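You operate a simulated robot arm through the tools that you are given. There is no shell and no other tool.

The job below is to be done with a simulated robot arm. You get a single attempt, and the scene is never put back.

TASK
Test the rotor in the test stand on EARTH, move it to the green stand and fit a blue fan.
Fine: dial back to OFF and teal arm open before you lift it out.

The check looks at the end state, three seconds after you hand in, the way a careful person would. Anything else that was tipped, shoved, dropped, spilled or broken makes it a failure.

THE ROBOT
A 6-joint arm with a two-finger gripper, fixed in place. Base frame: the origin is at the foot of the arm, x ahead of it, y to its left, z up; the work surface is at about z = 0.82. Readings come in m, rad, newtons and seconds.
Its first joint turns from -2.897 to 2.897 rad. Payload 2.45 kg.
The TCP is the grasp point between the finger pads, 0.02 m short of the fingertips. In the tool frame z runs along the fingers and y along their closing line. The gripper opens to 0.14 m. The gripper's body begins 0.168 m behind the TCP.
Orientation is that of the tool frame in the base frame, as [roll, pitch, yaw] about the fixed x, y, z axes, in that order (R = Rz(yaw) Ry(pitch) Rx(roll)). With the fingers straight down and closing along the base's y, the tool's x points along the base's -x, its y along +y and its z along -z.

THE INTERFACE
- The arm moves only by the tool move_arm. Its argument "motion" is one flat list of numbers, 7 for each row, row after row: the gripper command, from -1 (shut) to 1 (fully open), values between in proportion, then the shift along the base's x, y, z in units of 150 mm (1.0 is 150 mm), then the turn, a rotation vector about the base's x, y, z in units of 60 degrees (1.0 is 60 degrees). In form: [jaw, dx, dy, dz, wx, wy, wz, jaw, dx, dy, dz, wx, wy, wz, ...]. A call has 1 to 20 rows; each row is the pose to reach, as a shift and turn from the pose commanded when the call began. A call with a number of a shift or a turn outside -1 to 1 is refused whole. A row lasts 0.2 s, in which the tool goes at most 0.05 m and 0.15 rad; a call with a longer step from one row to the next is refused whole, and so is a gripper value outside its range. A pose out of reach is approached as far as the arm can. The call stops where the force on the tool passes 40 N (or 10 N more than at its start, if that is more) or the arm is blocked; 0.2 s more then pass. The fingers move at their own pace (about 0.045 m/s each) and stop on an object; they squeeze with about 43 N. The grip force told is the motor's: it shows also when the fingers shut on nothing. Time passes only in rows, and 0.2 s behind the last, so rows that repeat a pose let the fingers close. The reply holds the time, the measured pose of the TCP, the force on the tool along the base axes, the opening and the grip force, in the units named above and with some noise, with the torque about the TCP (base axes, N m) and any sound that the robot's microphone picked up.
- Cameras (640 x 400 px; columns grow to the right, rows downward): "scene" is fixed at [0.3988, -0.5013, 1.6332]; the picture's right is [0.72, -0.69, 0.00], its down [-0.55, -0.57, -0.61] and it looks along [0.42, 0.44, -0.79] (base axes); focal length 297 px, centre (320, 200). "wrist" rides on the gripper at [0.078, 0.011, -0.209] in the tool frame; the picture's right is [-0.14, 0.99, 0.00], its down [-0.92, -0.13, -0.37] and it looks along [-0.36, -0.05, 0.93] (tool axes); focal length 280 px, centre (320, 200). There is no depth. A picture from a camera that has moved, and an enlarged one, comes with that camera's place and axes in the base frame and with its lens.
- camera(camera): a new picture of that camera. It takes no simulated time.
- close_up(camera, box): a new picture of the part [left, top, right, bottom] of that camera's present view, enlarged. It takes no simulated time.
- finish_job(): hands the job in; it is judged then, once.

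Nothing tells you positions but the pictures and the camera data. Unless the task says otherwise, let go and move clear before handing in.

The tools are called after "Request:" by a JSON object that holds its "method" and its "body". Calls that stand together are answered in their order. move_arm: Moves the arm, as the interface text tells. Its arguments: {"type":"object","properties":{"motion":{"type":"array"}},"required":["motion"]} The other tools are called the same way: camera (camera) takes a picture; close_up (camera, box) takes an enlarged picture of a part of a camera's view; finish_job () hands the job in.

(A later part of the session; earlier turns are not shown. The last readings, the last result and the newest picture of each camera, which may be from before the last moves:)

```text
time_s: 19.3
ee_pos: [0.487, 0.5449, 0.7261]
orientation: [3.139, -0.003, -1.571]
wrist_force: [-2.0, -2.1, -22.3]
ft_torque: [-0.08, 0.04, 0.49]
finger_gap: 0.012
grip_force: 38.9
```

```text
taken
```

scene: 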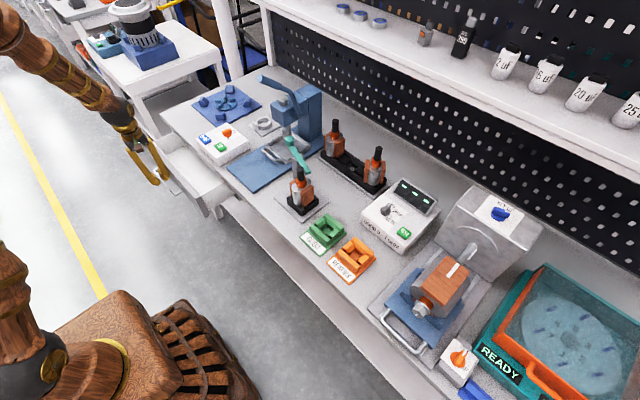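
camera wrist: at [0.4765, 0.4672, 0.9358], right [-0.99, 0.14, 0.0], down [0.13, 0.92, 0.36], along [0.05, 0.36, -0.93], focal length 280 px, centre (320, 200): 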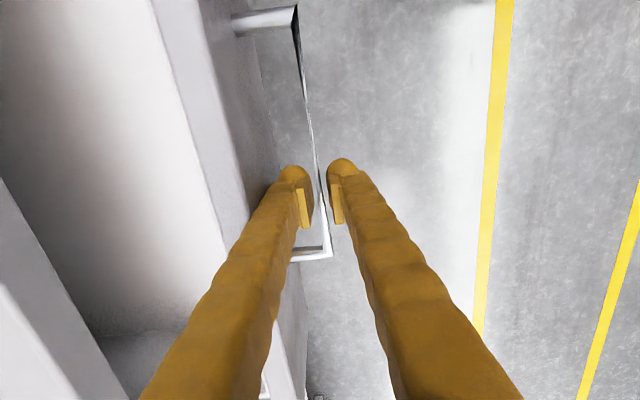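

Request:
{"method": "close_up", "body": {"camera": "scene", "box": [110, 80, 270, 230]}}

Request:
{"method": "move_arm", "body": {"motion": [-1, -0.1, 0, 0, 0, 0, 0, -1, -0.2, 0, 0, 0, 0, 0, -1, -0.3, 0, 0, 0, 0, 0, -1, -0.4, 0, 0, 0, 0, 0, -1, -0.5, 0, 0, 0, 0, 0, -1, -0.6, 0, 0, 0, 0, 0]}}

Request:
{"method": "close_up", "body": {"camera": "scene", "box": [110, 80, 270, 230]}}

Request:
{"method": "camera", "body": {"camera": "wrist"}}

```text
2.67 times, centred on (190, 155) of scene
camera zoom: at [0.3988, -0.5013, 1.6332], right [0.72, -0.69, 0.0], down [-0.55, -0.57, -0.61], along [0.42, 0.44, -0.79], focal length 791 px, centre (667, 320)
```

zoom: 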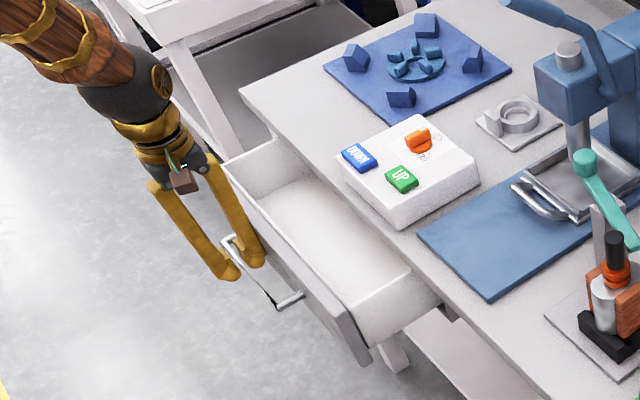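

```text
time_s: 20.7
ee_pos: [0.3985, 0.5441, 0.7251]
orientation: [-3.142, -0.003, -1.571]
wrist_force: [0.4, 3.6, -4.5]
ft_torque: [-0.09, -0.02, 0.89]
finger_gap: 0.0121
grip_force: 38.7
```

```text
2.67 times, centred on (190, 155) of scene
camera zoom: at [0.3988, -0.5013, 1.6332], right [0.72, -0.69, 0.0], down [-0.55, -0.57, -0.61], along [0.42, 0.44, -0.79], focal length 791 px, centre (667, 320)
```

zoom: 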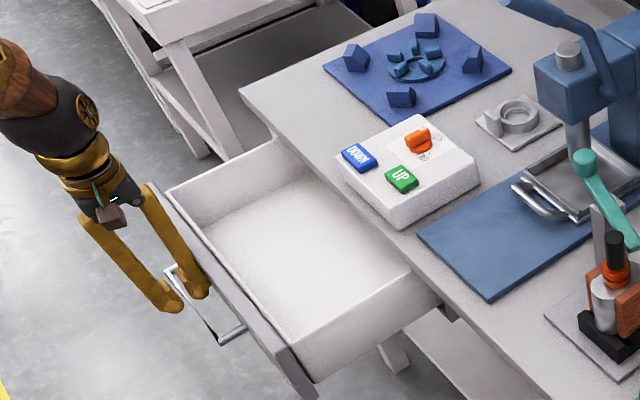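

```text
taken
camera wrist: at [0.3865, 0.4669, 0.9357], right [-0.99, 0.14, 0.0], down [0.13, 0.92, 0.37], along [0.05, 0.36, -0.93], focal length 280 px, centre (320, 200)
```

wrist: 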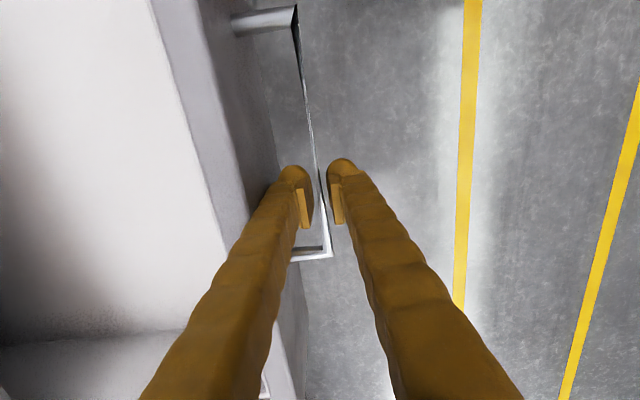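

Empty so far. Pulling a little further to see the back of the drawer.

Request:
{"method": "move_arm", "body": {"motion": [-1, -0.1, 0, 0, 0, 0, 0, -1, -0.2, 0, 0, 0, 0, 0, -1, -0.3, 0, 0, 0, 0, 0, -1, -0.4, 0, 0, 0, 0, 0, -1, -0.5, 0, 0, 0, 0, 0, -1, -0.6, 0, 0, 0, 0, 0]}}

Request:
{"method": "close_up", "body": {"camera": "scene", "box": [110, 80, 270, 230]}}

```text
time_s: 22.1
ee_pos: [0.3077, 0.5447, 0.7242]
orientation: [3.141, -0.003, -1.572]
wrist_force: [-0.8, 6.6, 13.3]
ft_torque: [-0.01, -0.01, 0.63]
finger_gap: 0.0119
grip_force: 38.8
```

```text
2.67 times, centred on (190, 155) of scene
camera zoom: at [0.3988, -0.5013, 1.6332], right [0.72, -0.69, 0.0], down [-0.55, -0.57, -0.61], along [0.42, 0.44, -0.79], focal length 791 px, centre (667, 320)
```

zoom: 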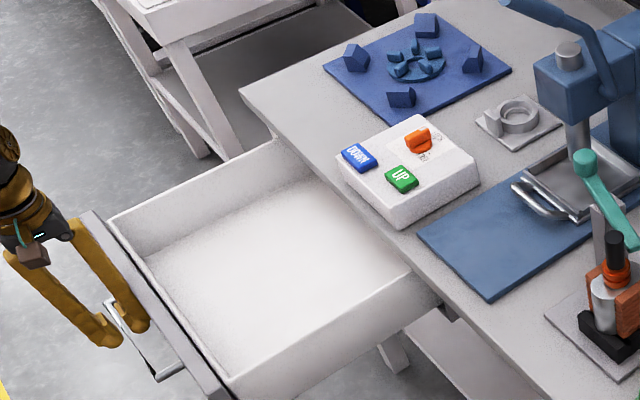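

Request:
{"method": "move_arm", "body": {"motion": [-1, -0.1, 0, 0, 0, 0, 0, -1, -0.2, 0, 0, 0, 0, 0, -1, -0.3, 0, 0, 0, 0, 0, -1, -0.4, 0, 0, 0, 0, 0]}}

Request:
{"method": "close_up", "body": {"camera": "scene", "box": [90, 80, 270, 230]}}

```text
time_s: 22.9
ee_pos: [0.2707, 0.544, 0.7244]
orientation: [-3.141, 0.0, -1.571]
wrist_force: [13.7, -3.2, -6.1]
ft_torque: [0.1, -0.07, 0.15]
finger_gap: 0.0117
grip_force: 38.3
stopped in row 3: the force on the tool passed its limit at 78 N (the readings are from after the stop); the commanded pose is now the measured one
```

```text
2.67 times, centred on (180, 155) of scene
camera zoom: at [0.3988, -0.5013, 1.6332], right [0.72, -0.69, 0.0], down [-0.55, -0.57, -0.61], along [0.42, 0.44, -0.79], focal length 791 px, centre (693, 320)
```

zoom: 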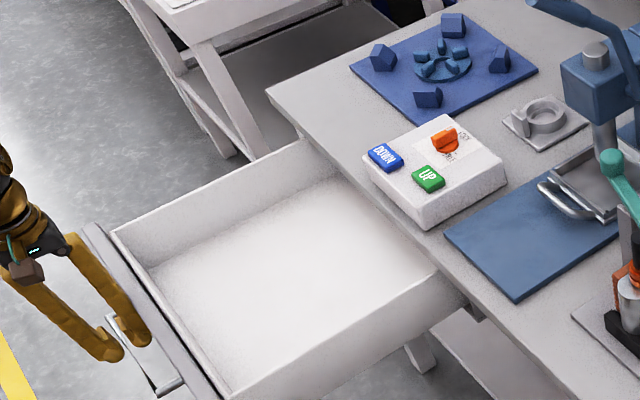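

The drawer has reached its stop (about 0.335 m) and looks empty. I'll release, rise and peek at its back before closing it.

Request:
{"method": "move_arm", "body": {"motion": [-0.6, 0, 0, 0, 0, 0, 0, -0.57, 0, 0, 0, 0, 0, 0, -0.57, 0, 0, 0.3, 0, 0, 0, -0.57, 0, 0, 0.6, 0, 0, 0, -0.57, 0, 0, 0.9, 0, 0, 0, -0.57, 0, 0, 1.0, 0, 0, -0.14]}}

Request:
{"method": "move_arm", "body": {"motion": [-0.57, 0, 0, 0.15, 0, 0, -0.14, -0.57, 0, 0, 0.3, 0, 0, -0.28, -0.57, 0, 0, 0.45, 0, 0, -0.42, -0.57, 0, 0, 0.5, 0, 0, -0.56, -0.57, 0, 0, 0.5, 0, 0, -0.7, -0.57, 0, 0, 0.5, 0, 0, -0.84, -0.57, 0, 0, 0.5, 0, 0, -0.98]}}

Request:
{"method": "camera", "body": {"camera": "wrist"}}

```text
time_s: 24.3
ee_pos: [0.271, 0.5433, 0.8758]
orientation: [-3.138, -0.003, -1.719]
wrist_force: [-0.5, -0.2, 0.0]
ft_torque: [-0.02, 0.01, -0.01]
finger_gap: 0.0302
grip_force: 0.1
```

```text
time_s: 26.1
ee_pos: [0.2869, 0.5375, 0.9256]
orientation: [-3.112, -0.033, -2.772]
wrist_force: [-0.7, -0.1, -0.7]
ft_torque: [0.0, -0.05, 0.01]
finger_gap: 0.0299
grip_force: 0.0
stopped in row 7: the arm was blocked; the commanded pose is now the measured one
```

```text
taken
camera wrist: at [0.2135, 0.5277, 1.1367], right [-0.23, 0.97, -0.03], down [0.91, 0.23, 0.34], along [0.34, 0.05, -0.94], focal length 280 px, centre (320, 200)
```

wrist: 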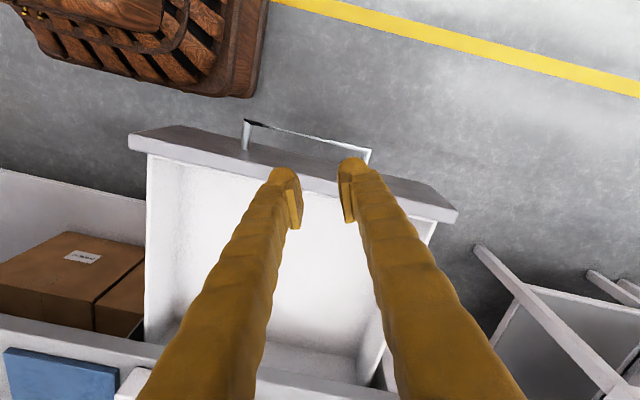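

The drawer is indeed empty, so the fan on the blue plate is the one. I'll re-grip the handle and close the drawer again.

Request:
{"method": "move_arm", "body": {"motion": [-0.57, -0.105, 0.04, 0, 0.0377, -0.019, 0, -0.57, -0.105, 0.04, 0, 0.0377, -0.019, 0]}}

Request:
{"method": "move_arm", "body": {"motion": [-0.57, 0, 0, -0.05, 0, 0, 0.14, -0.57, 0, 0, -0.1, 0, 0, 0.28, -0.57, 0, 0, -0.15, 0, 0, 0.42, -0.57, 0, 0, -0.2, 0, 0, 0.56, -0.57, 0, 0, -0.25, 0, 0, 0.7, -0.57, 0, 0, -0.3, 0, 0, 0.84, -0.57, 0, 0, -0.33, 0, 0, 0.98]}}

```text
time_s: 26.7
ee_pos: [0.2796, 0.5396, 0.9126]
orientation: [-3.128, -0.013, -2.789]
wrist_force: [0.6, 0.7, 0.2]
ft_torque: [-0.04, 0.0, -0.03]
finger_gap: 0.03
grip_force: 0.0
```

```text
time_s: 28.3
ee_pos: [0.2663, 0.5462, 0.8804]
orientation: [3.137, 0.006, -1.738]
wrist_force: [-0.7, -0.3, -0.5]
ft_torque: [-0.04, -0.03, 0.0]
finger_gap: 0.0302
grip_force: 0.1
```

Request:
{"method": "move_arm", "body": {"motion": [-0.57, 0.03, 0, 0, 0, 0, 0.08, -0.57, 0.03, 0, 0, 0, 0, 0.159, -0.57, 0.03, 0, -0.05, 0, 0, 0.159]}}

Request:
{"method": "close_up", "body": {"camera": "wrist", "box": [220, 20, 420, 260]}}

```text
time_s: 29.1
ee_pos: [0.2739, 0.5454, 0.8728]
orientation: [3.136, 0.006, -1.576]
wrist_force: [0.4, -0.6, -0.4]
ft_torque: [-0.01, 0.01, -0.01]
finger_gap: 0.03
grip_force: 0.0
```

```text
1.67 times, centred on (320, 140) of wrist
camera zoom: at [0.2626, 0.4653, 1.0819], right [-0.99, 0.14, 0.01], down [0.13, 0.92, 0.37], along [0.05, 0.37, -0.93], focal length 467 px, centre (320, 300)
```

zoom: 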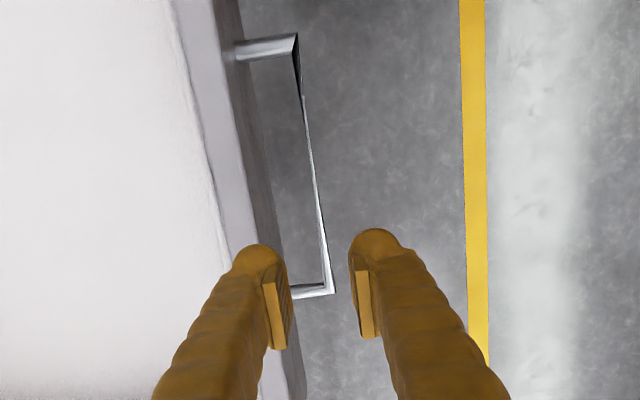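

Request:
{"method": "move_arm", "body": {"motion": [-0.57, 0, 0, -0.2, 0, 0, 0, -0.57, 0, 0, -0.4, 0, 0, 0, -0.57, 0, 0, -0.6, 0, 0, 0, -0.57, 0, 0, -0.8, 0, 0, 0, -0.57, 0, 0, -0.98, 0, 0, 0, -1, 0, 0, -0.98, 0, 0, 0, -1, 0, 0, -0.98, 0, 0, 0, -1, 0, 0, -0.98, 0, 0, 0]}}

```text
time_s: 29.9
ee_pos: [0.2748, 0.544, 0.7915]
orientation: [3.14, 0.007, -1.577]
wrist_force: [-1.1, -15.7, 47.7]
ft_torque: [-0.84, -1.97, -0.67]
finger_gap: 0.0334
grip_force: 2.8
stopped in row 4: the force on the tool passed its limit at 162 N (the readings are from after the stop); the commanded pose is now the measured one
```

The inner finger touched the drawer front's top edge. I'll rise, shift 5 mm toward me, narrow the gap and retry.

Request:
{"method": "move_arm", "body": {"motion": [-0.57, 0, 0, 0.2, 0, 0, 0, -0.64, -0.035, 0, 0.5, 0, 0, 0, -0.64, -0.035, 0, 0.5, 0, 0, 0]}}

Request:
{"method": "close_up", "body": {"camera": "wrist", "box": [220, 20, 420, 260]}}

```text
time_s: 30.7
ee_pos: [0.2685, 0.5447, 0.8661]
orientation: [3.14, 0.007, -1.577]
wrist_force: [-0.4, -1.0, -0.1]
ft_torque: [-0.03, 0.0, 0.01]
finger_gap: 0.0252
grip_force: 0.1
```

```text
1.67 times, centred on (320, 140) of wrist
camera zoom: at [0.2578, 0.4653, 1.0747], right [-0.99, 0.14, 0.0], down [0.14, 0.92, 0.37], along [0.05, 0.37, -0.93], focal length 467 px, centre (320, 300)
```

zoom: 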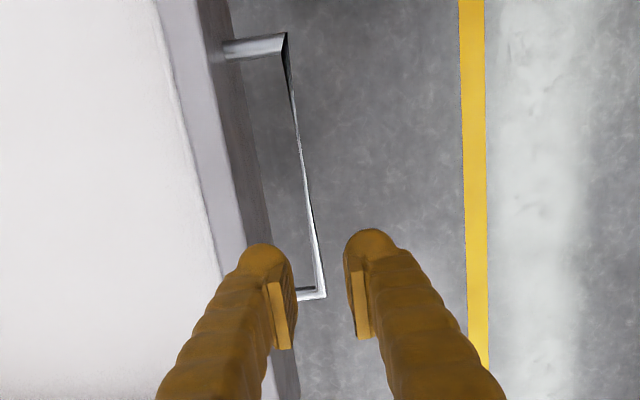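

Request:
{"method": "move_arm", "body": {"motion": [-0.62, 0.02, 0, -0.2, 0, 0, 0, -0.62, 0.02, 0, -0.4, 0, 0, 0, -0.62, 0.02, 0, -0.6, 0, 0, 0, -0.62, 0.02, 0, -0.8, 0, 0, 0, -0.62, 0.02, 0, -0.94, 0, 0, 0]}}

Request:
{"method": "close_up", "body": {"camera": "wrist", "box": [220, 20, 420, 260]}}

```text
time_s: 31.9
ee_pos: [0.2718, 0.5445, 0.7252]
orientation: [3.137, 0.006, -1.576]
wrist_force: [-0.1, -0.1, 0.0]
ft_torque: [-0.01, 0.01, 0.03]
finger_gap: 0.0266
grip_force: 0.1
```

```text
1.67 times, centred on (320, 140) of wrist
camera zoom: at [0.2609, 0.4651, 0.9342], right [-0.99, 0.14, 0.0], down [0.14, 0.92, 0.37], along [0.05, 0.37, -0.93], focal length 467 px, centre (320, 300)
```

zoom: 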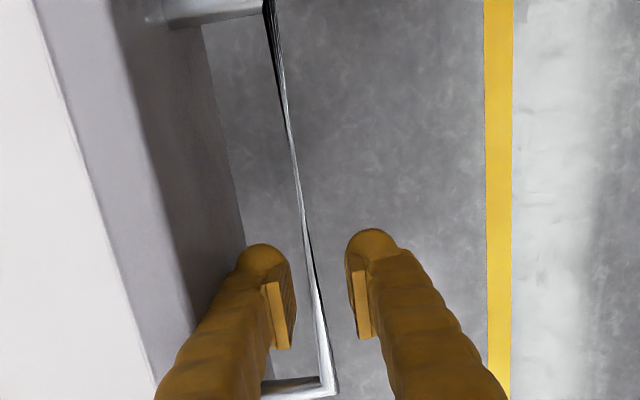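

Bar is between the fingers again. Grip and push the drawer shut.

Request:
{"method": "move_arm", "body": {"motion": [-1, 0, 0, 0, 0, 0, 0, -1, 0, 0, 0, 0, 0, 0, -1, 0, 0, 0, 0, 0, 0, -1, 0.15, 0, 0, 0, 0, 0, -1, 0.3, 0, 0, 0, 0, 0, -1, 0.45, 0, 0, 0, 0, 0, -1, 0.6, 0, 0, 0, 0, 0, -1, 0.75, 0, 0, 0, 0, 0, -1, 0.9, 0, 0, 0, 0, 0, -1, 1, 0, 0, 0, 0, 0]}}

Request:
{"method": "move_arm", "body": {"motion": [-1, 0.15, 0, 0, 0, 0, 0, -1, 0.3, 0, 0, 0, 0, 0, -1, 0.45, 0, 0, 0, 0, 0, -1, 0.6, 0, 0, 0, 0, 0, -1, 0.75, 0, 0, 0, 0, 0, -1, 0.9, 0, 0, 0, 0, 0, -1, 1, 0, 0, 0, 0, 0]}}

Request:
{"method": "move_arm", "body": {"motion": [-1, 0.06, 0, 0, 0, 0, 0, -1, 0.12, 0, 0, 0, 0, 0, -1, 0.16, 0, 0, 0, 0, 0, -1, 0.19, 0, 0, 0, 0, 0, -1, 0.22, 0, 0, 0, 0, 0, -1, 0.25, 0, 0, 0, 0, 0, -1, 0.28, 0, 0, 0, 0, 0, -1, 0.31, 0, 0, 0, 0, 0]}}

```text
time_s: 34.1
ee_pos: [0.4214, 0.5449, 0.7254]
orientation: [3.139, 0.004, -1.578]
wrist_force: [0.7, -15.5, -24.6]
ft_torque: [-0.11, 0.0, 0.82]
finger_gap: 0.012
grip_force: 39.2
```

```text
time_s: 35.7
ee_pos: [0.5729, 0.5449, 0.724]
orientation: [3.138, 0.007, -1.577]
wrist_force: [0.8, -22.4, -26.9]
ft_torque: [0.07, -0.01, 0.82]
finger_gap: 0.0118
grip_force: 38.5
```

```text
time_s: 37.5
ee_pos: [0.6109, 0.546, 0.7247]
orientation: [3.132, 0.004, -1.575]
wrist_force: [-2.3, 0.1, 3.9]
ft_torque: [-0.01, 0.0, 0.91]
finger_gap: 0.0118
grip_force: 38.4
stopped in row 8: the force on the tool passed its limit at 57 N (the readings are from after the stop); the commanded pose is now the measured one
```

The drawer is closed against its stop. Releasing with a small opening and rising clear.

Request:
{"method": "move_arm", "body": {"motion": [-0.72, -0.01, 0, 0, 0, 0, 0, -0.7, -0.02, 0, 0, 0, 0, 0, -0.7, -0.02, 0, 0.15, 0, 0, 0, -0.7, -0.02, 0, 0.3, 0, 0, 0, -0.7, -0.02, 0, 0.5, 0, 0, 0, -0.7, -0.02, 0, 0.75, 0, 0, 0, -0.7, -0.02, 0, 1.0, 0, 0, 0]}}

Request:
{"method": "camera", "body": {"camera": "scene"}}

Request:
{"method": "close_up", "body": {"camera": "scene", "box": [110, 80, 270, 230]}}

```text
time_s: 39.1
ee_pos: [0.6104, 0.5454, 0.8734]
orientation: [3.132, 0.003, -1.577]
wrist_force: [-0.2, 0.5, 0.1]
ft_torque: [-0.03, 0.01, 0.01]
finger_gap: 0.021
grip_force: 0.1
```

```text
taken
```

scene: 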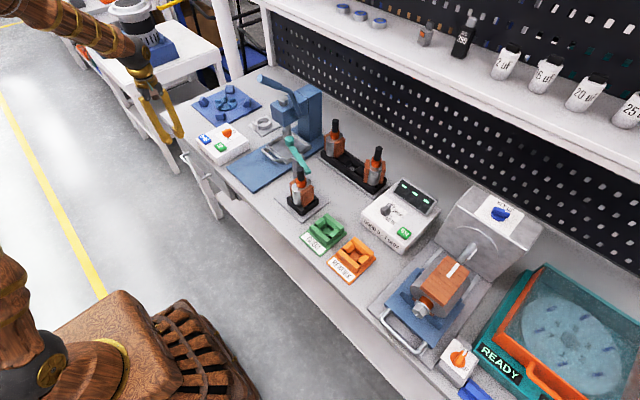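

```text
2.67 times, centred on (190, 155) of scene
camera zoom: at [0.3988, -0.5013, 1.6332], right [0.72, -0.69, 0.0], down [-0.55, -0.57, -0.61], along [0.42, 0.44, -0.79], focal length 791 px, centre (667, 320)
```

zoom: 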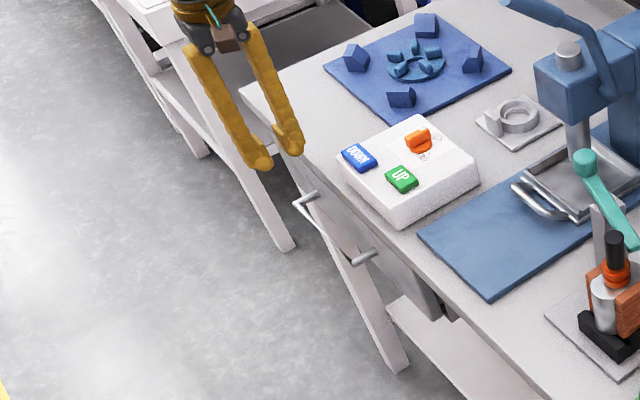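

Drawer closed as it was. Before starting, I'll check the shelf and pegboard for other fans, turning the wrist back and tilting it up.

Request:
{"method": "move_arm", "body": {"motion": [-0.7, 0, 0, 0.3, 0, 0, -0.142, -0.7, 0, 0, 0.6, 0, 0, -0.284, -0.7, 0, 0, 0.9, 0, 0, -0.426, -0.7, 0, -0.2, 1, 0, 0, -0.568, -0.7, 0, -0.4, 1, 0, 0, -0.71, 0, 0, -0.6, 1, 0, 0, -0.852, 0, 0, -0.8, 1, 0, 0, -0.994]}}

Request:
{"method": "move_arm", "body": {"motion": [0, 0, -0.2, 0.2, 0, 0, -0.142, 0, 0, -0.4, 0.4, 0, 0, -0.284, 0, 0, -0.6, 0.6, 0, 0, -0.426, 0, 0, -0.8, 0.8, 0, 0, -0.5, 0, 0, -1, 1, 0, 0, -0.5]}}

Request:
{"method": "move_arm", "body": {"motion": [0, 0, 0, 0, 0, -0.142, 0, 0, 0, 0, 0, 0, -0.284, 0, 0, 0, 0, 0, 0, -0.426, 0, 0, 0, 0, 0, 0, -0.568, 0, 0, 0, 0, 0, 0, -0.71, 0, 0, 0, 0, 0, 0, -0.852, 0, 0, 0, 0, 0, 0, -0.994, 0]}}

Request:
{"method": "camera", "body": {"camera": "wrist"}}

```text
time_s: 40.7
ee_pos: [0.6101, 0.425, 1.0245]
orientation: [3.132, 0.004, -2.618]
wrist_force: [-0.5, 0.5, -0.4]
ft_torque: [0.02, -0.01, 0.02]
finger_gap: 0.07
grip_force: 0.1
```

```text
time_s: 41.9
ee_pos: [0.6087, 0.2743, 1.1743]
orientation: [3.134, 0.004, 3.14]
wrist_force: [0.5, -0.5, -0.5]
ft_torque: [0.01, 0.01, 0.02]
finger_gap: 0.0701
grip_force: 0.1
```

```text
time_s: 43.5
ee_pos: [0.6084, 0.2754, 1.1743]
orientation: [3.131, 1.044, 3.141]
wrist_force: [0.2, -0.9, 0.1]
ft_torque: [0.01, 0.0, -0.02]
finger_gap: 0.0699
grip_force: 0.1
```

```text
taken
camera wrist: at [0.3885, 0.2844, 1.2123], right [0.06, 0.99, 0.12], down [0.14, -0.13, 0.98], along [0.99, -0.04, -0.15], focal length 280 px, centre (320, 200)
```

wrist: 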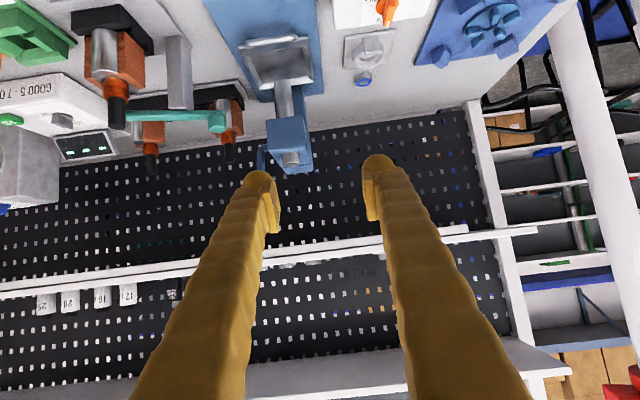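

Nothing hangs on the pegboard or shelf that is a fan; the blue fan on the plate is the one. Now I'll return to straight-down and go look closely at the test stand.

Request:
{"method": "move_arm", "body": {"motion": [0, 0, 0, 0.05, 0, 0.142, 0, 0, 0, 0, 0.1, 0, 0.284, 0, 0, 0, 0, 0.15, 0, 0.426, 0, 0, 0, 0, 0.2, 0, 0.568, 0, 0, 0, 0, 0.2, 0, 0.71, 0, 0, 0, 0, 0.2, 0, 0.852, 0, 0, 0, 0, 0.2, 0, 0.994, 0]}}

Request:
{"method": "move_arm", "body": {"motion": [0, 0, -0.33, 0, 0, 0, 0, 0, 0, -0.66, 0, 0, 0, 0, 0, 0, -1, 0, 0, 0, 0]}}

Request:
{"method": "move_arm", "body": {"motion": [0, 0, -0.33, -0.1, 0, 0, 0, 0, 0, -0.66, -0.2, 0, 0, 0, 0, 0, -0.7, -0.3, 0, 0, 0]}}

Request:
{"method": "camera", "body": {"camera": "wrist"}}

```text
time_s: 45.1
ee_pos: [0.6088, 0.2767, 1.2054]
orientation: [3.13, 0.003, -3.141]
wrist_force: [-0.3, 0.1, -0.3]
ft_torque: [0.02, -0.05, 0.0]
finger_gap: 0.07
grip_force: 0.1
```

```text
refused: row 3 steps farther than a row can; nothing moved
```

```text
refused: row 1 steps farther than a row can; nothing moved
```

```text
taken
camera wrist: at [0.5299, 0.2841, 1.4154], right [0.14, 0.99, 0.01], down [0.92, -0.13, 0.37], along [0.37, -0.04, -0.93], focal length 280 px, centre (320, 200)
```

wrist: 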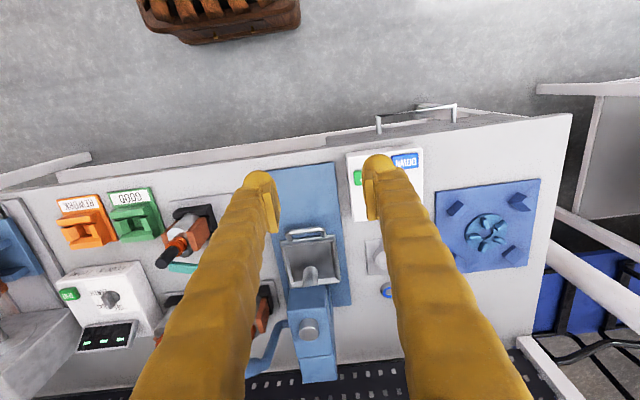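

Request:
{"method": "move_arm", "body": {"motion": [0, 0, -0.32, 0, 0, 0, 0, 0, 0, -0.64, 0, 0, 0, 0, 0, 0, -0.96, 0, 0, 0, 0]}}

Request:
{"method": "move_arm", "body": {"motion": [0, 0, -0.3, -0.1, 0, 0, 0, 0, 0, -0.6, -0.2, 0, 0, 0, 0, 0, -0.7, -0.3, 0, 0, 0]}}

Request:
{"method": "camera", "body": {"camera": "wrist"}}

```text
time_s: 45.9
ee_pos: [0.6089, 0.1326, 1.2058]
orientation: [3.132, 0.003, -3.141]
wrist_force: [0.2, 0.7, 0.0]
ft_torque: [0.0, 0.01, 0.01]
finger_gap: 0.0698
grip_force: 0.0
```

```text
time_s: 46.7
ee_pos: [0.6106, 0.0261, 1.1603]
orientation: [3.134, 0.005, 3.141]
wrist_force: [0.6, 0.2, -0.4]
ft_torque: [-0.01, -0.01, -0.01]
finger_gap: 0.0699
grip_force: 0.0
```

```text
taken
camera wrist: at [0.5306, 0.035, 1.3695], right [0.14, 0.99, 0.01], down [0.92, -0.13, 0.37], along [0.37, -0.04, -0.93], focal length 280 px, centre (320, 200)
```

wrist: 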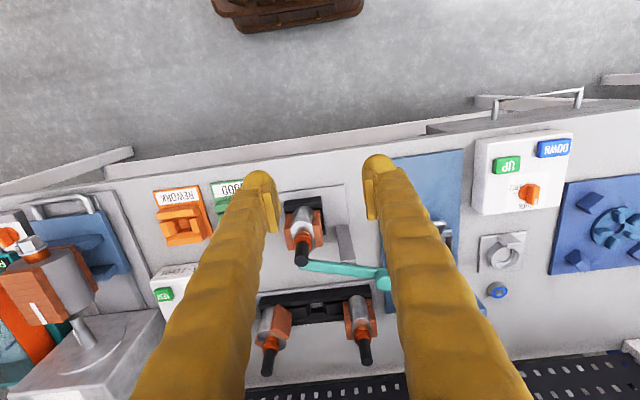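

Request:
{"method": "close_up", "body": {"camera": "wrist", "box": [260, 170, 400, 310]}}

Request:
{"method": "close_up", "body": {"camera": "scene", "box": [280, 130, 340, 220]}}

```text
2.86 times, centred on (330, 240) of wrist
camera zoom: at [0.5306, 0.035, 1.3695], right [0.14, 0.99, 0.01], down [0.92, -0.13, 0.37], along [0.37, -0.04, -0.93], focal length 801 px, centre (291, 86)
```

zoom: 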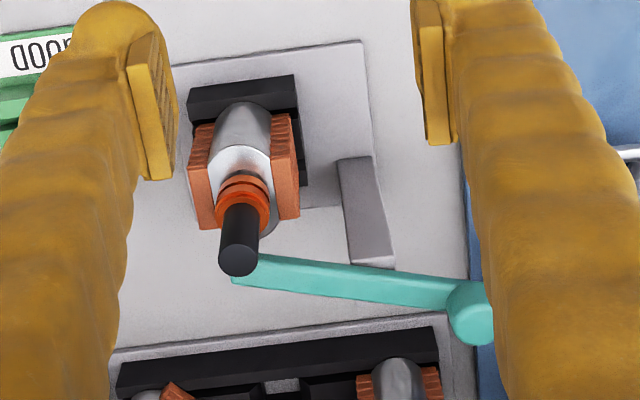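

```text
4.44 times, centred on (310, 175) of scene
camera zoom: at [0.3988, -0.5013, 1.6332], right [0.72, -0.69, 0.0], down [-0.55, -0.57, -0.61], along [0.42, 0.44, -0.79], focal length 1319 px, centre (364, 311)
```

zoom: 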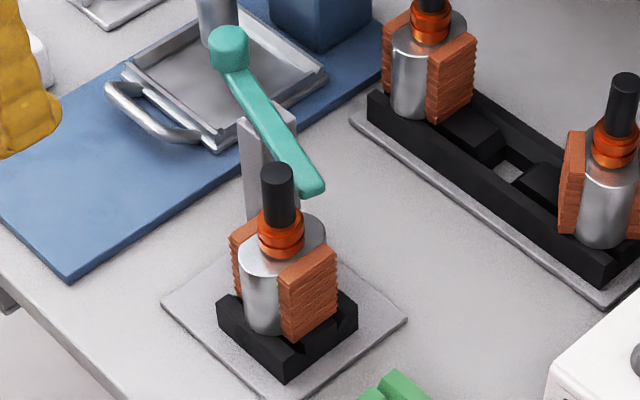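

Request:
{"method": "close_up", "body": {"camera": "scene", "box": [290, 140, 322, 180]}}

Request:
{"method": "close_up", "body": {"camera": "wrist", "box": [280, 230, 360, 290]}}

```text
10.00 times, centred on (306, 160) of scene
camera zoom: at [0.3988, -0.5013, 1.6332], right [0.72, -0.69, 0.0], down [-0.55, -0.57, -0.61], along [0.42, 0.44, -0.79], focal length 2967 px, centre (460, 600)
```

zoom: 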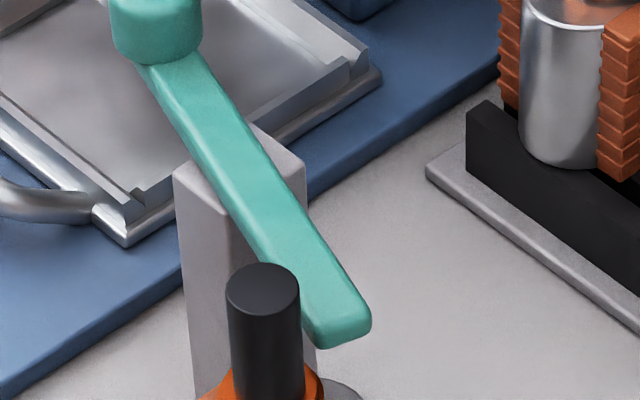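

```text
6.67 times, centred on (320, 260) of wrist
camera zoom: at [0.5306, 0.035, 1.3695], right [0.14, 0.99, 0.01], down [0.92, -0.13, 0.37], along [0.37, -0.04, -0.93], focal length 1869 px, centre (320, -200)
```

zoom: 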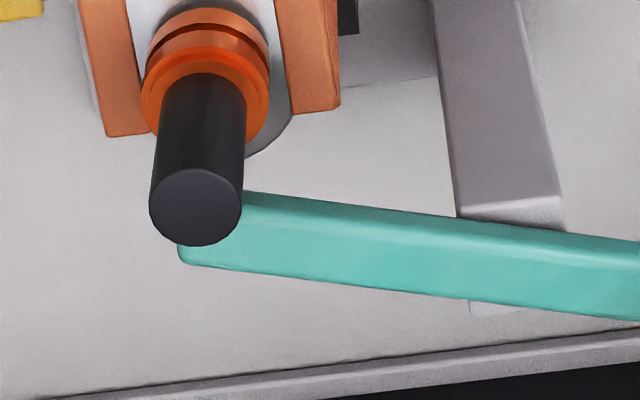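

The teal arm pivots on the grey post at about (0.822, 0.05) with its tip about 8 mm from the shaft; it overhangs the rotor core, so it may well count as closed now. Next I'll look at the tester from closer.

Request:
{"method": "move_arm", "body": {"motion": [0, 0.1, -0.3, 0, 0, 0, 0, 0, 0.2, -0.6, 0, 0, 0, 0, 0, 0.3, -0.9, 0, 0, 0, 0, 0, 0.4, -1, 0, 0, 0, 0]}}

Request:
{"method": "move_arm", "body": {"motion": [0, 0.1, -0.3, 0, 0, 0, 0, 0, 0.2, -0.6, 0, 0, 0, 0, 0, 0.3, -0.7, -0.1, 0, 0, 0, 0, 0.4, -0.8, -0.2, 0, 0, 0]}}

Request:
{"method": "camera", "body": {"camera": "wrist"}}

Request:
{"method": "camera", "body": {"camera": "scene"}}

```text
time_s: 47.7
ee_pos: [0.6708, -0.1241, 1.1605]
orientation: [3.133, 0.003, -3.141]
wrist_force: [-0.2, 0.5, 0.0]
ft_torque: [0.02, -0.03, 0.0]
finger_gap: 0.07
grip_force: 0.1
```

```text
time_s: 48.7
ee_pos: [0.7296, -0.2433, 1.1304]
orientation: [3.133, 0.004, -3.141]
wrist_force: [-0.5, 0.0, 0.3]
ft_torque: [-0.05, -0.05, 0.01]
finger_gap: 0.0699
grip_force: 0.0
```

```text
taken
camera wrist: at [0.6503, -0.2344, 1.3397], right [0.14, 0.99, 0.01], down [0.92, -0.13, 0.37], along [0.37, -0.04, -0.93], focal length 280 px, centre (320, 200)
```

wrist: 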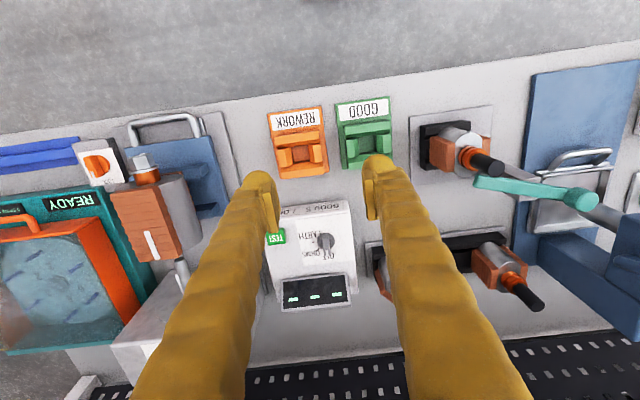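

```text
taken
```

scene: 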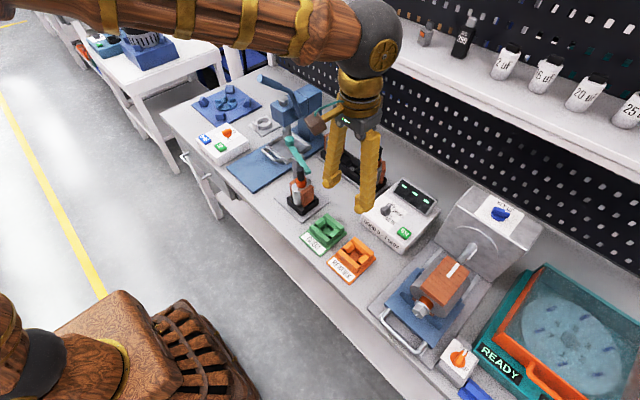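

Request:
{"method": "close_up", "body": {"camera": "wrist", "box": [250, 180, 380, 320]}}

Request:
{"method": "close_up", "body": {"camera": "scene", "box": [360, 180, 440, 260]}}

Request:
{"method": "close_up", "body": {"camera": "wrist", "box": [400, 90, 620, 320]}}

Request:
{"method": "close_up", "body": {"camera": "wrist", "box": [260, 80, 400, 190]}}

```text
2.86 times, centred on (315, 250) of wrist
camera zoom: at [0.6503, -0.2344, 1.3397], right [0.14, 0.99, 0.01], down [0.92, -0.13, 0.37], along [0.37, -0.04, -0.93], focal length 801 px, centre (334, 57)
```

zoom: 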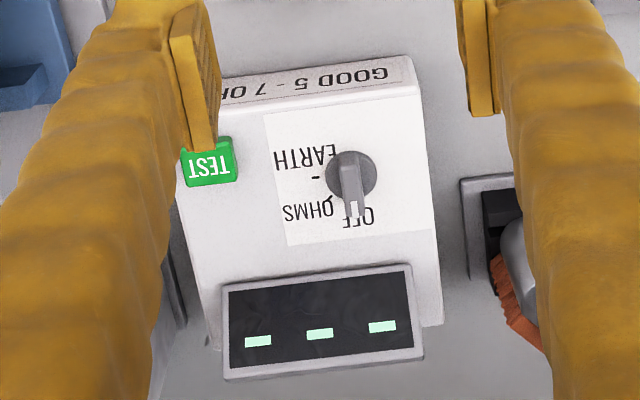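

```text
5.00 times, centred on (400, 220) of scene
camera zoom: at [0.3988, -0.5013, 1.6332], right [0.72, -0.69, 0.0], down [-0.55, -0.57, -0.61], along [0.42, 0.44, -0.79], focal length 1484 px, centre (-80, 100)
```

zoom: 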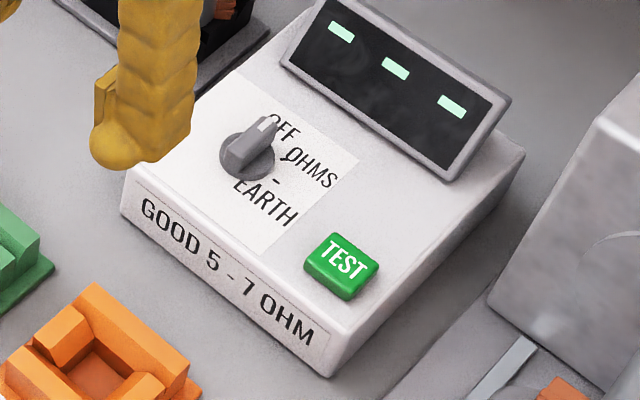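

```text
1.74 times, centred on (510, 205) of wrist
camera zoom: at [0.6503, -0.2344, 1.3397], right [0.14, 0.99, 0.01], down [0.92, -0.13, 0.37], along [0.37, -0.04, -0.93], focal length 488 px, centre (-10, 191)
```

zoom: 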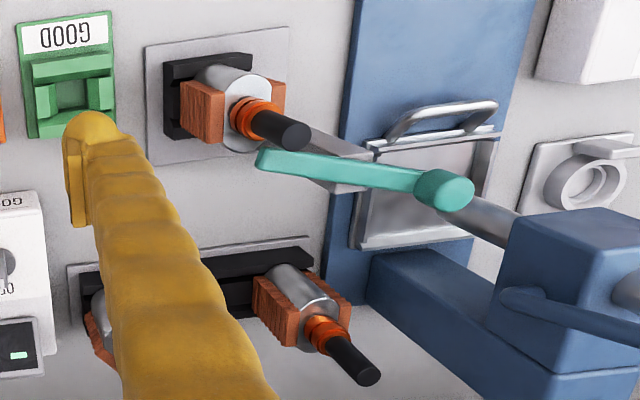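

```text
3.64 times, centred on (330, 135) of wrist
camera zoom: at [0.6503, -0.2344, 1.3397], right [0.14, 0.99, 0.01], down [0.92, -0.13, 0.37], along [0.37, -0.04, -0.93], focal length 1020 px, centre (284, 436)
```

zoom: 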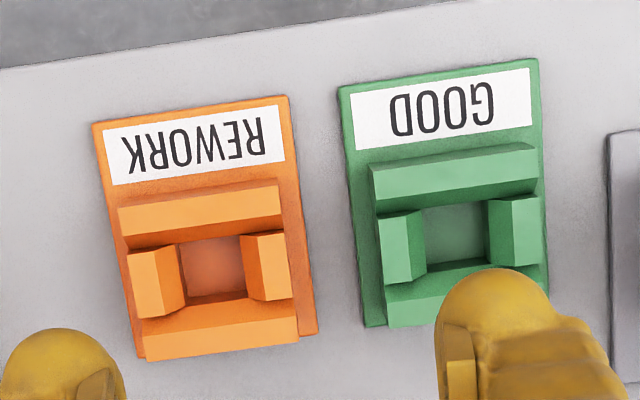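

Request:
{"method": "close_up", "body": {"camera": "wrist", "box": [300, 210, 350, 260]}}

Request:
{"method": "close_up", "body": {"camera": "scene", "box": [370, 190, 410, 230]}}

```text
8.00 times, centred on (325, 235) of wrist
camera zoom: at [0.6503, -0.2344, 1.3397], right [0.14, 0.99, 0.01], down [0.92, -0.13, 0.37], along [0.37, -0.04, -0.93], focal length 2243 px, centre (280, -80)
```

zoom: 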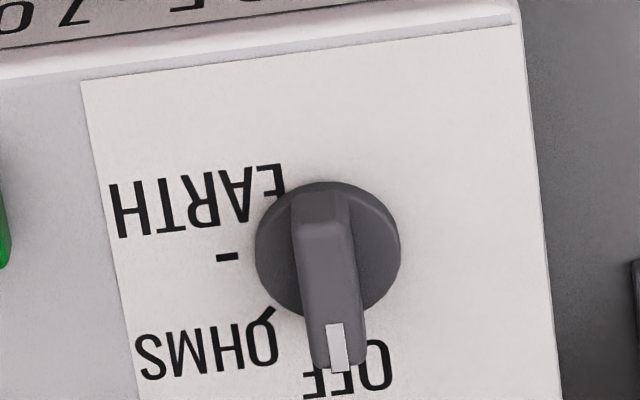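

```text
10.00 times, centred on (390, 210) of scene
camera zoom: at [0.3988, -0.5013, 1.6332], right [0.72, -0.69, 0.0], down [-0.55, -0.57, -0.61], along [0.42, 0.44, -0.79], focal length 2967 px, centre (-380, 100)
```

zoom: 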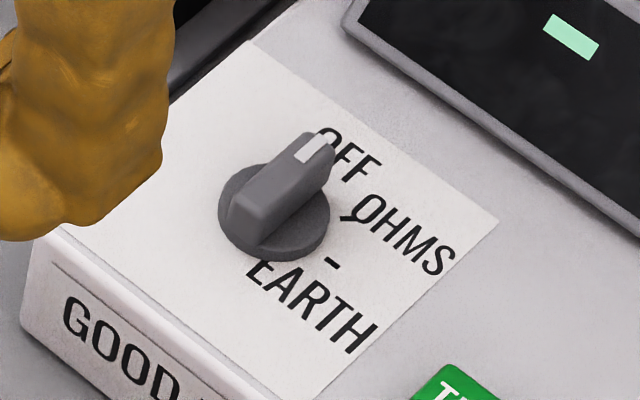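

The dial centre is at about (0.916, −0.2545), its ridge along x with top at z≈0.902; the EARTH mark is at −90° from OFF. I'll approach the dial from above.

Request:
{"method": "move_arm", "body": {"motion": [-0.43, 0.25, -0.02, -0.1, 0, 0, 0, -0.43, 0.5, -0.04, -0.2, 0, 0, 0, -0.43, 0.75, -0.06, -0.3, 0, 0, 0, -0.43, 1, -0.075, -0.4, 0, 0, 0]}}

Request:
{"method": "move_arm", "body": {"motion": [-0.43, 0.12, 0, -0.15, 0, 0, 0, -0.43, 0.243, 0, -0.3, 0, 0, 0, -0.43, 0.243, 0, -0.5, 0, 0, 0]}}

Request:
{"method": "camera", "body": {"camera": "wrist"}}

Request:
{"method": "camera", "body": {"camera": "scene"}}

```text
time_s: 49.7
ee_pos: [0.8812, -0.255, 1.0701]
orientation: [3.133, 0.004, 3.142]
wrist_force: [0.3, 0.3, 0.7]
ft_torque: [-0.02, -0.03, 0.0]
finger_gap: 0.0399
grip_force: 0.0
```

```text
time_s: 50.5
ee_pos: [0.9159, -0.2557, 0.9948]
orientation: [3.131, 0.006, 3.141]
wrist_force: [-0.6, 0.0, -0.3]
ft_torque: [0.01, -0.05, -0.04]
finger_gap: 0.0401
grip_force: 0.0
```

```text
taken
camera wrist: at [0.8369, -0.2461, 1.2041], right [0.14, 0.99, 0.01], down [0.92, -0.13, 0.37], along [0.37, -0.04, -0.93], focal length 280 px, centre (320, 200)
```

wrist: 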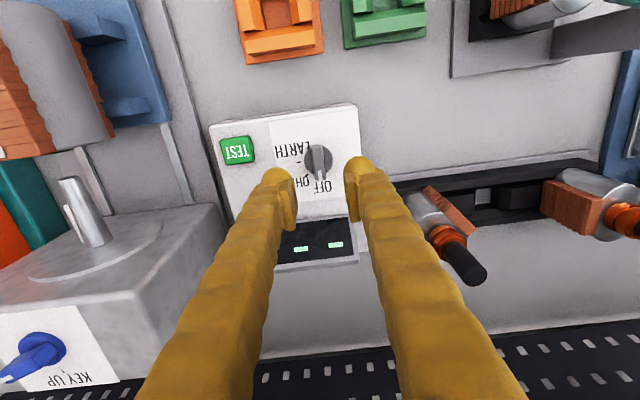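

```text
taken
```

scene: 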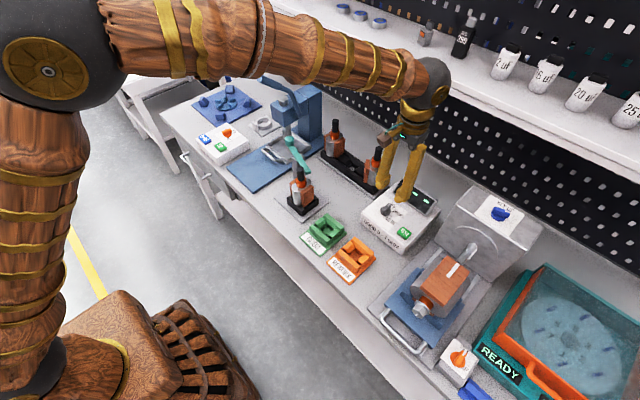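

Request:
{"method": "close_up", "body": {"camera": "wrist", "box": [270, 120, 370, 220]}}

Request:
{"method": "close_up", "body": {"camera": "scene", "box": [370, 150, 440, 240]}}

```text
4.00 times, centred on (320, 170) of wrist
camera zoom: at [0.8369, -0.2461, 1.2041], right [0.14, 0.99, 0.01], down [0.92, -0.13, 0.37], along [0.37, -0.04, -0.93], focal length 1122 px, centre (320, 320)
```

zoom: 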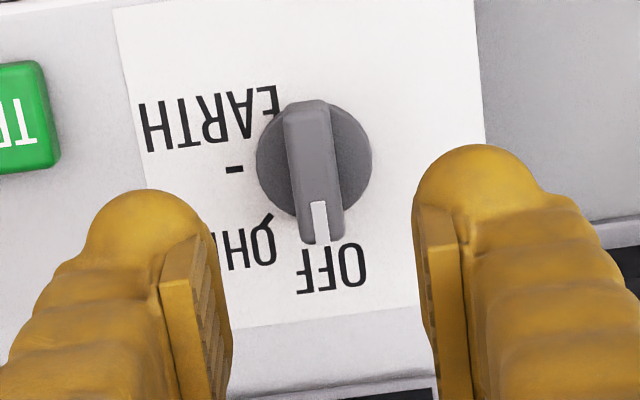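

```text
4.44 times, centred on (405, 195) of scene
camera zoom: at [0.3988, -0.5013, 1.6332], right [0.72, -0.69, 0.0], down [-0.55, -0.57, -0.61], along [0.42, 0.44, -0.79], focal length 1319 px, centre (-58, 222)
```

zoom: 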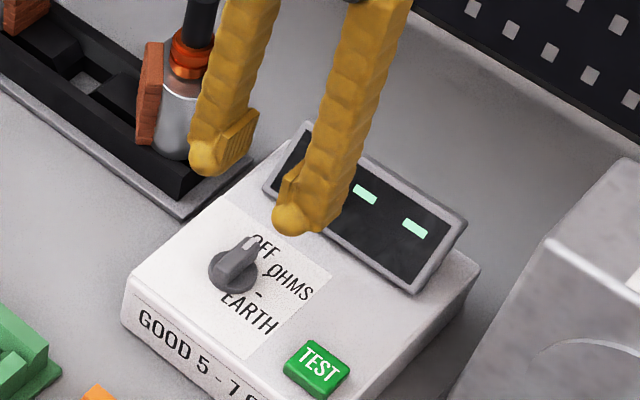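

Request:
{"method": "move_arm", "body": {"motion": [-0.43, -0.013, 0.005, -0.15, 0, 0, 0, -0.43, -0.013, 0.005, -0.3, 0, 0, 0, -0.43, -0.013, 0.005, -0.45, 0, 0, 0, -0.43, -0.013, 0.005, -0.53, 0, 0, 0, -0.43, -0.013, 0.005, -0.59, 0, 0, 0]}}

Request:
{"method": "close_up", "body": {"camera": "scene", "box": [360, 160, 440, 240]}}

Request:
{"method": "close_up", "body": {"camera": "wrist", "box": [240, 60, 400, 220]}}

```text
time_s: 51.7
ee_pos: [0.9136, -0.2552, 0.9068]
orientation: [3.134, 0.005, -3.141]
wrist_force: [0.6, 0.4, 0.4]
ft_torque: [0.01, 0.0, -0.02]
finger_gap: 0.0399
grip_force: 0.0
```

```text
5.00 times, centred on (400, 200) of scene
camera zoom: at [0.3988, -0.5013, 1.6332], right [0.72, -0.69, 0.0], down [-0.55, -0.57, -0.61], along [0.42, 0.44, -0.79], focal length 1484 px, centre (-80, 200)
```

zoom: 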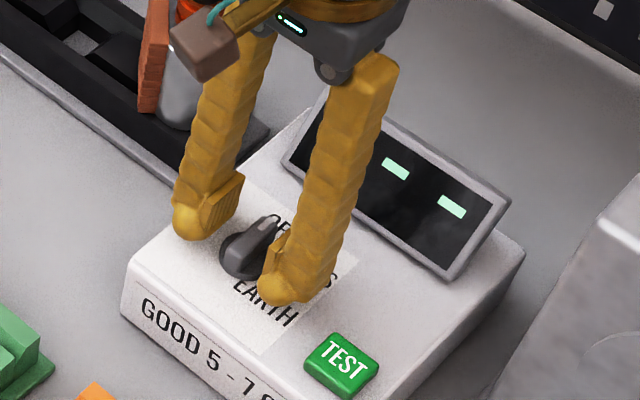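

```text
2.50 times, centred on (320, 140) of wrist
camera zoom: at [0.8343, -0.2454, 1.1157], right [0.14, 0.99, 0.01], down [0.92, -0.13, 0.37], along [0.37, -0.04, -0.93], focal length 701 px, centre (320, 350)
```

zoom: 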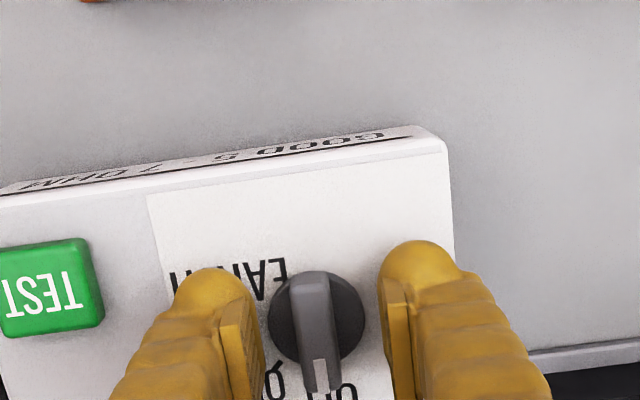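

Fingers straddle the ridge. Closing and then turning −90° to EARTH.

Request:
{"method": "move_arm", "body": {"motion": [-1, 0, 0, 0, 0, 0, 0, -1, 0, 0, 0, 0, 0, 0, -1, 0, 0, 0, 0, 0, 0]}}

Request:
{"method": "close_up", "body": {"camera": "wrist", "box": [240, 60, 400, 220]}}

```text
time_s: 52.5
ee_pos: [0.9138, -0.2549, 0.9055]
orientation: [3.134, 0.005, -3.141]
wrist_force: [1.6, -23.1, 7.3]
ft_torque: [-0.33, -0.06, -0.03]
finger_gap: 0.0123
grip_force: 32.9
```

```text
2.50 times, centred on (320, 140) of wrist
camera zoom: at [0.8342, -0.2465, 1.1161], right [0.14, 0.99, 0.01], down [0.92, -0.13, 0.37], along [0.37, -0.04, -0.93], focal length 701 px, centre (320, 350)
```

zoom: 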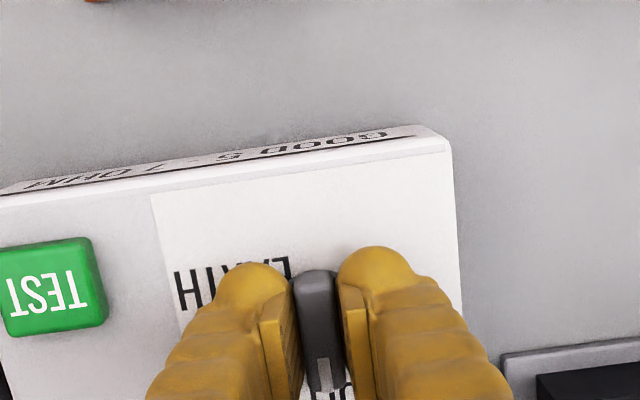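

Request:
{"method": "move_arm", "body": {"motion": [-1, 0, -0.008, 0.005, 0, 0, 0]}}

```text
time_s: 52.9
ee_pos: [0.9135, -0.2555, 0.9066]
orientation: [3.132, 0.004, 3.141]
wrist_force: [1.9, -18.4, -1.5]
ft_torque: [-0.23, -0.22, -0.05]
finger_gap: 0.0121
grip_force: 38.9
```

Request:
{"method": "move_arm", "body": {"motion": [-1, 0, -0.01, 0, 0, 0, 0, -1, 0, -0.02, 0, 0, 0, 0]}}

```text
time_s: 53.5
ee_pos: [0.9137, -0.2555, 0.9062]
orientation: [3.132, 0.003, 3.14]
wrist_force: [-0.8, 26.9, -2.6]
ft_torque: [0.23, 0.03, 0.03]
finger_gap: 0.0123
grip_force: 38.9
```

Request:
{"method": "move_arm", "body": {"motion": [-1, 0, 0.012, 0, 0, 0, 0]}}

```text
time_s: 53.9
ee_pos: [0.9129, -0.256, 0.9065]
orientation: [3.132, 0.004, 3.141]
wrist_force: [-1.4, 23.9, -3.3]
ft_torque: [0.23, 0.17, 0.02]
finger_gap: 0.0119
grip_force: 39.2
```

Request:
{"method": "move_arm", "body": {"motion": [-1, 0, 0.01, 0, 0, 0, 0, -1, 0, 0.01, 0, 0, 0, 0]}}

```text
time_s: 54.5
ee_pos: [0.9131, -0.2557, 0.9072]
orientation: [3.133, 0.004, 3.142]
wrist_force: [0.5, 3.9, -10.5]
ft_torque: [0.0, -0.01, -0.04]
finger_gap: 0.0122
grip_force: 38.8
```

Request:
{"method": "move_arm", "body": {"motion": [-1, 0, 0, 0, 0, 0, -0.12, -1, 0, 0, 0, 0, 0, -0.24, -1, 0, 0, 0, 0, 0, -0.36, -1, 0, 0, 0, 0, 0, -0.48, -1, 0, 0, 0, 0, 0, -0.6, -1, 0, 0, 0, 0, 0, -0.72, -1, 0, 0, 0, 0, 0, -0.84, -1, 0, 0, 0, 0, 0, -0.96]}}

```text
time_s: 56.3
ee_pos: [0.9141, -0.2545, 0.9064]
orientation: [3.132, 0.004, 2.133]
wrist_force: [11.4, 8.8, -18.1]
ft_torque: [0.15, -0.07, 0.02]
finger_gap: 0.0119
grip_force: 39.5
```

Request:
{"method": "move_arm", "body": {"motion": [-1, 0, 0, 0, 0, 0, -0.12, -1, 0, 0, 0, 0, 0, -0.24, -1, 0, 0, 0, 0, 0, -0.36, -1, 0, 0, 0, 0, 0, -0.46, -1, 0, 0, 0, 0, 0, -0.54]}}

Request:
{"method": "close_up", "body": {"camera": "scene", "box": [360, 160, 440, 240]}}

Request:
{"method": "camera", "body": {"camera": "wrist"}}

```text
time_s: 57.5
ee_pos: [0.9148, -0.2535, 0.907]
orientation: [3.13, 0.004, 1.57]
wrist_force: [27.5, 22.3, -18.1]
ft_torque: [0.33, -0.22, 0.11]
finger_gap: 0.0123
grip_force: 39.0
```

```text
5.00 times, centred on (400, 200) of scene
camera zoom: at [0.3988, -0.5013, 1.6332], right [0.72, -0.69, 0.0], down [-0.55, -0.57, -0.61], along [0.42, 0.44, -0.79], focal length 1484 px, centre (-80, 200)
```

zoom: 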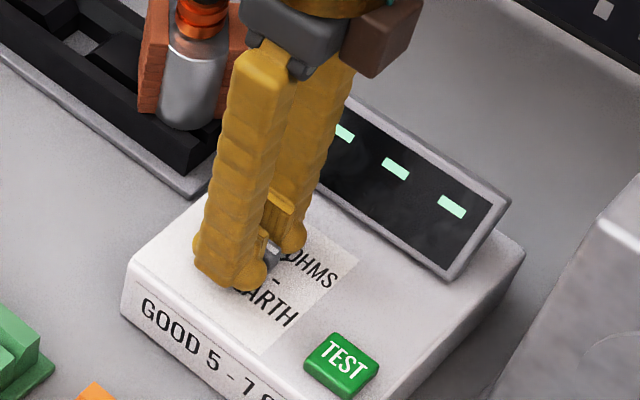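

```text
taken
camera wrist: at [0.9237, -0.1755, 1.1165], right [0.99, -0.14, 0.01], down [-0.13, -0.92, 0.37], along [-0.04, -0.37, -0.93], focal length 280 px, centre (320, 200)
```

wrist: 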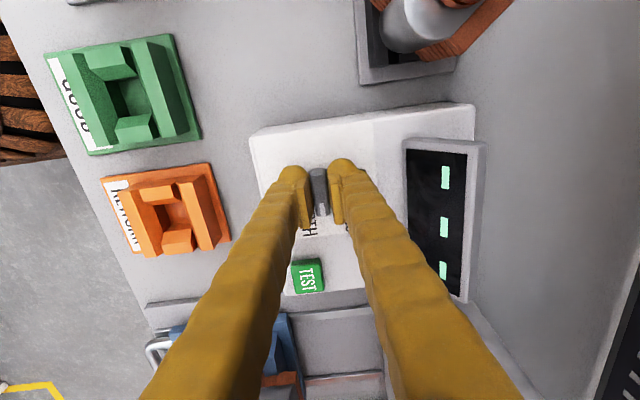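

Dial turned. Release and lift to check.

Request:
{"method": "move_arm", "body": {"motion": [-0.7, 0, 0, 0, 0, 0, 0, -0.55, 0, 0, 0, 0, 0, 0, -0.5, 0, 0, 0, 0, 0, 0, -0.5, 0, 0, 0.25, 0, 0, 0, -0.5, 0, 0, 0.5, 0, 0, 0]}}

Request:
{"method": "close_up", "body": {"camera": "wrist", "box": [240, 80, 400, 240]}}

Request:
{"method": "close_up", "body": {"camera": "scene", "box": [360, 160, 440, 240]}}

```text
time_s: 58.7
ee_pos: [0.914, -0.2549, 0.9806]
orientation: [3.134, 0.003, 1.57]
wrist_force: [0.2, 0.2, -0.7]
ft_torque: [-0.02, -0.01, 0.03]
finger_gap: 0.0349
grip_force: 0.0
```

```text
2.50 times, centred on (320, 160) of wrist
camera zoom: at [0.9231, -0.1767, 1.1915], right [0.99, -0.14, 0.01], down [-0.13, -0.92, 0.37], along [-0.04, -0.37, -0.93], focal length 701 px, centre (320, 300)
```

zoom: 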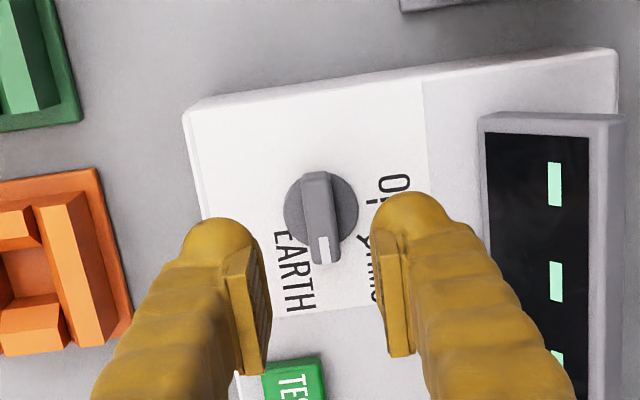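

```text
5.00 times, centred on (400, 200) of scene
camera zoom: at [0.3988, -0.5013, 1.6332], right [0.72, -0.69, 0.0], down [-0.55, -0.57, -0.61], along [0.42, 0.44, -0.79], focal length 1484 px, centre (-80, 200)
```

zoom: 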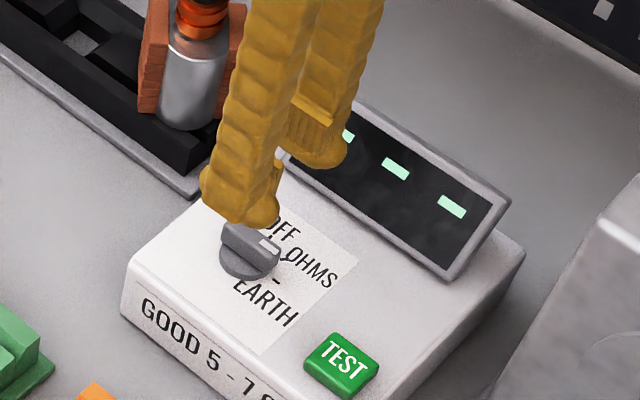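

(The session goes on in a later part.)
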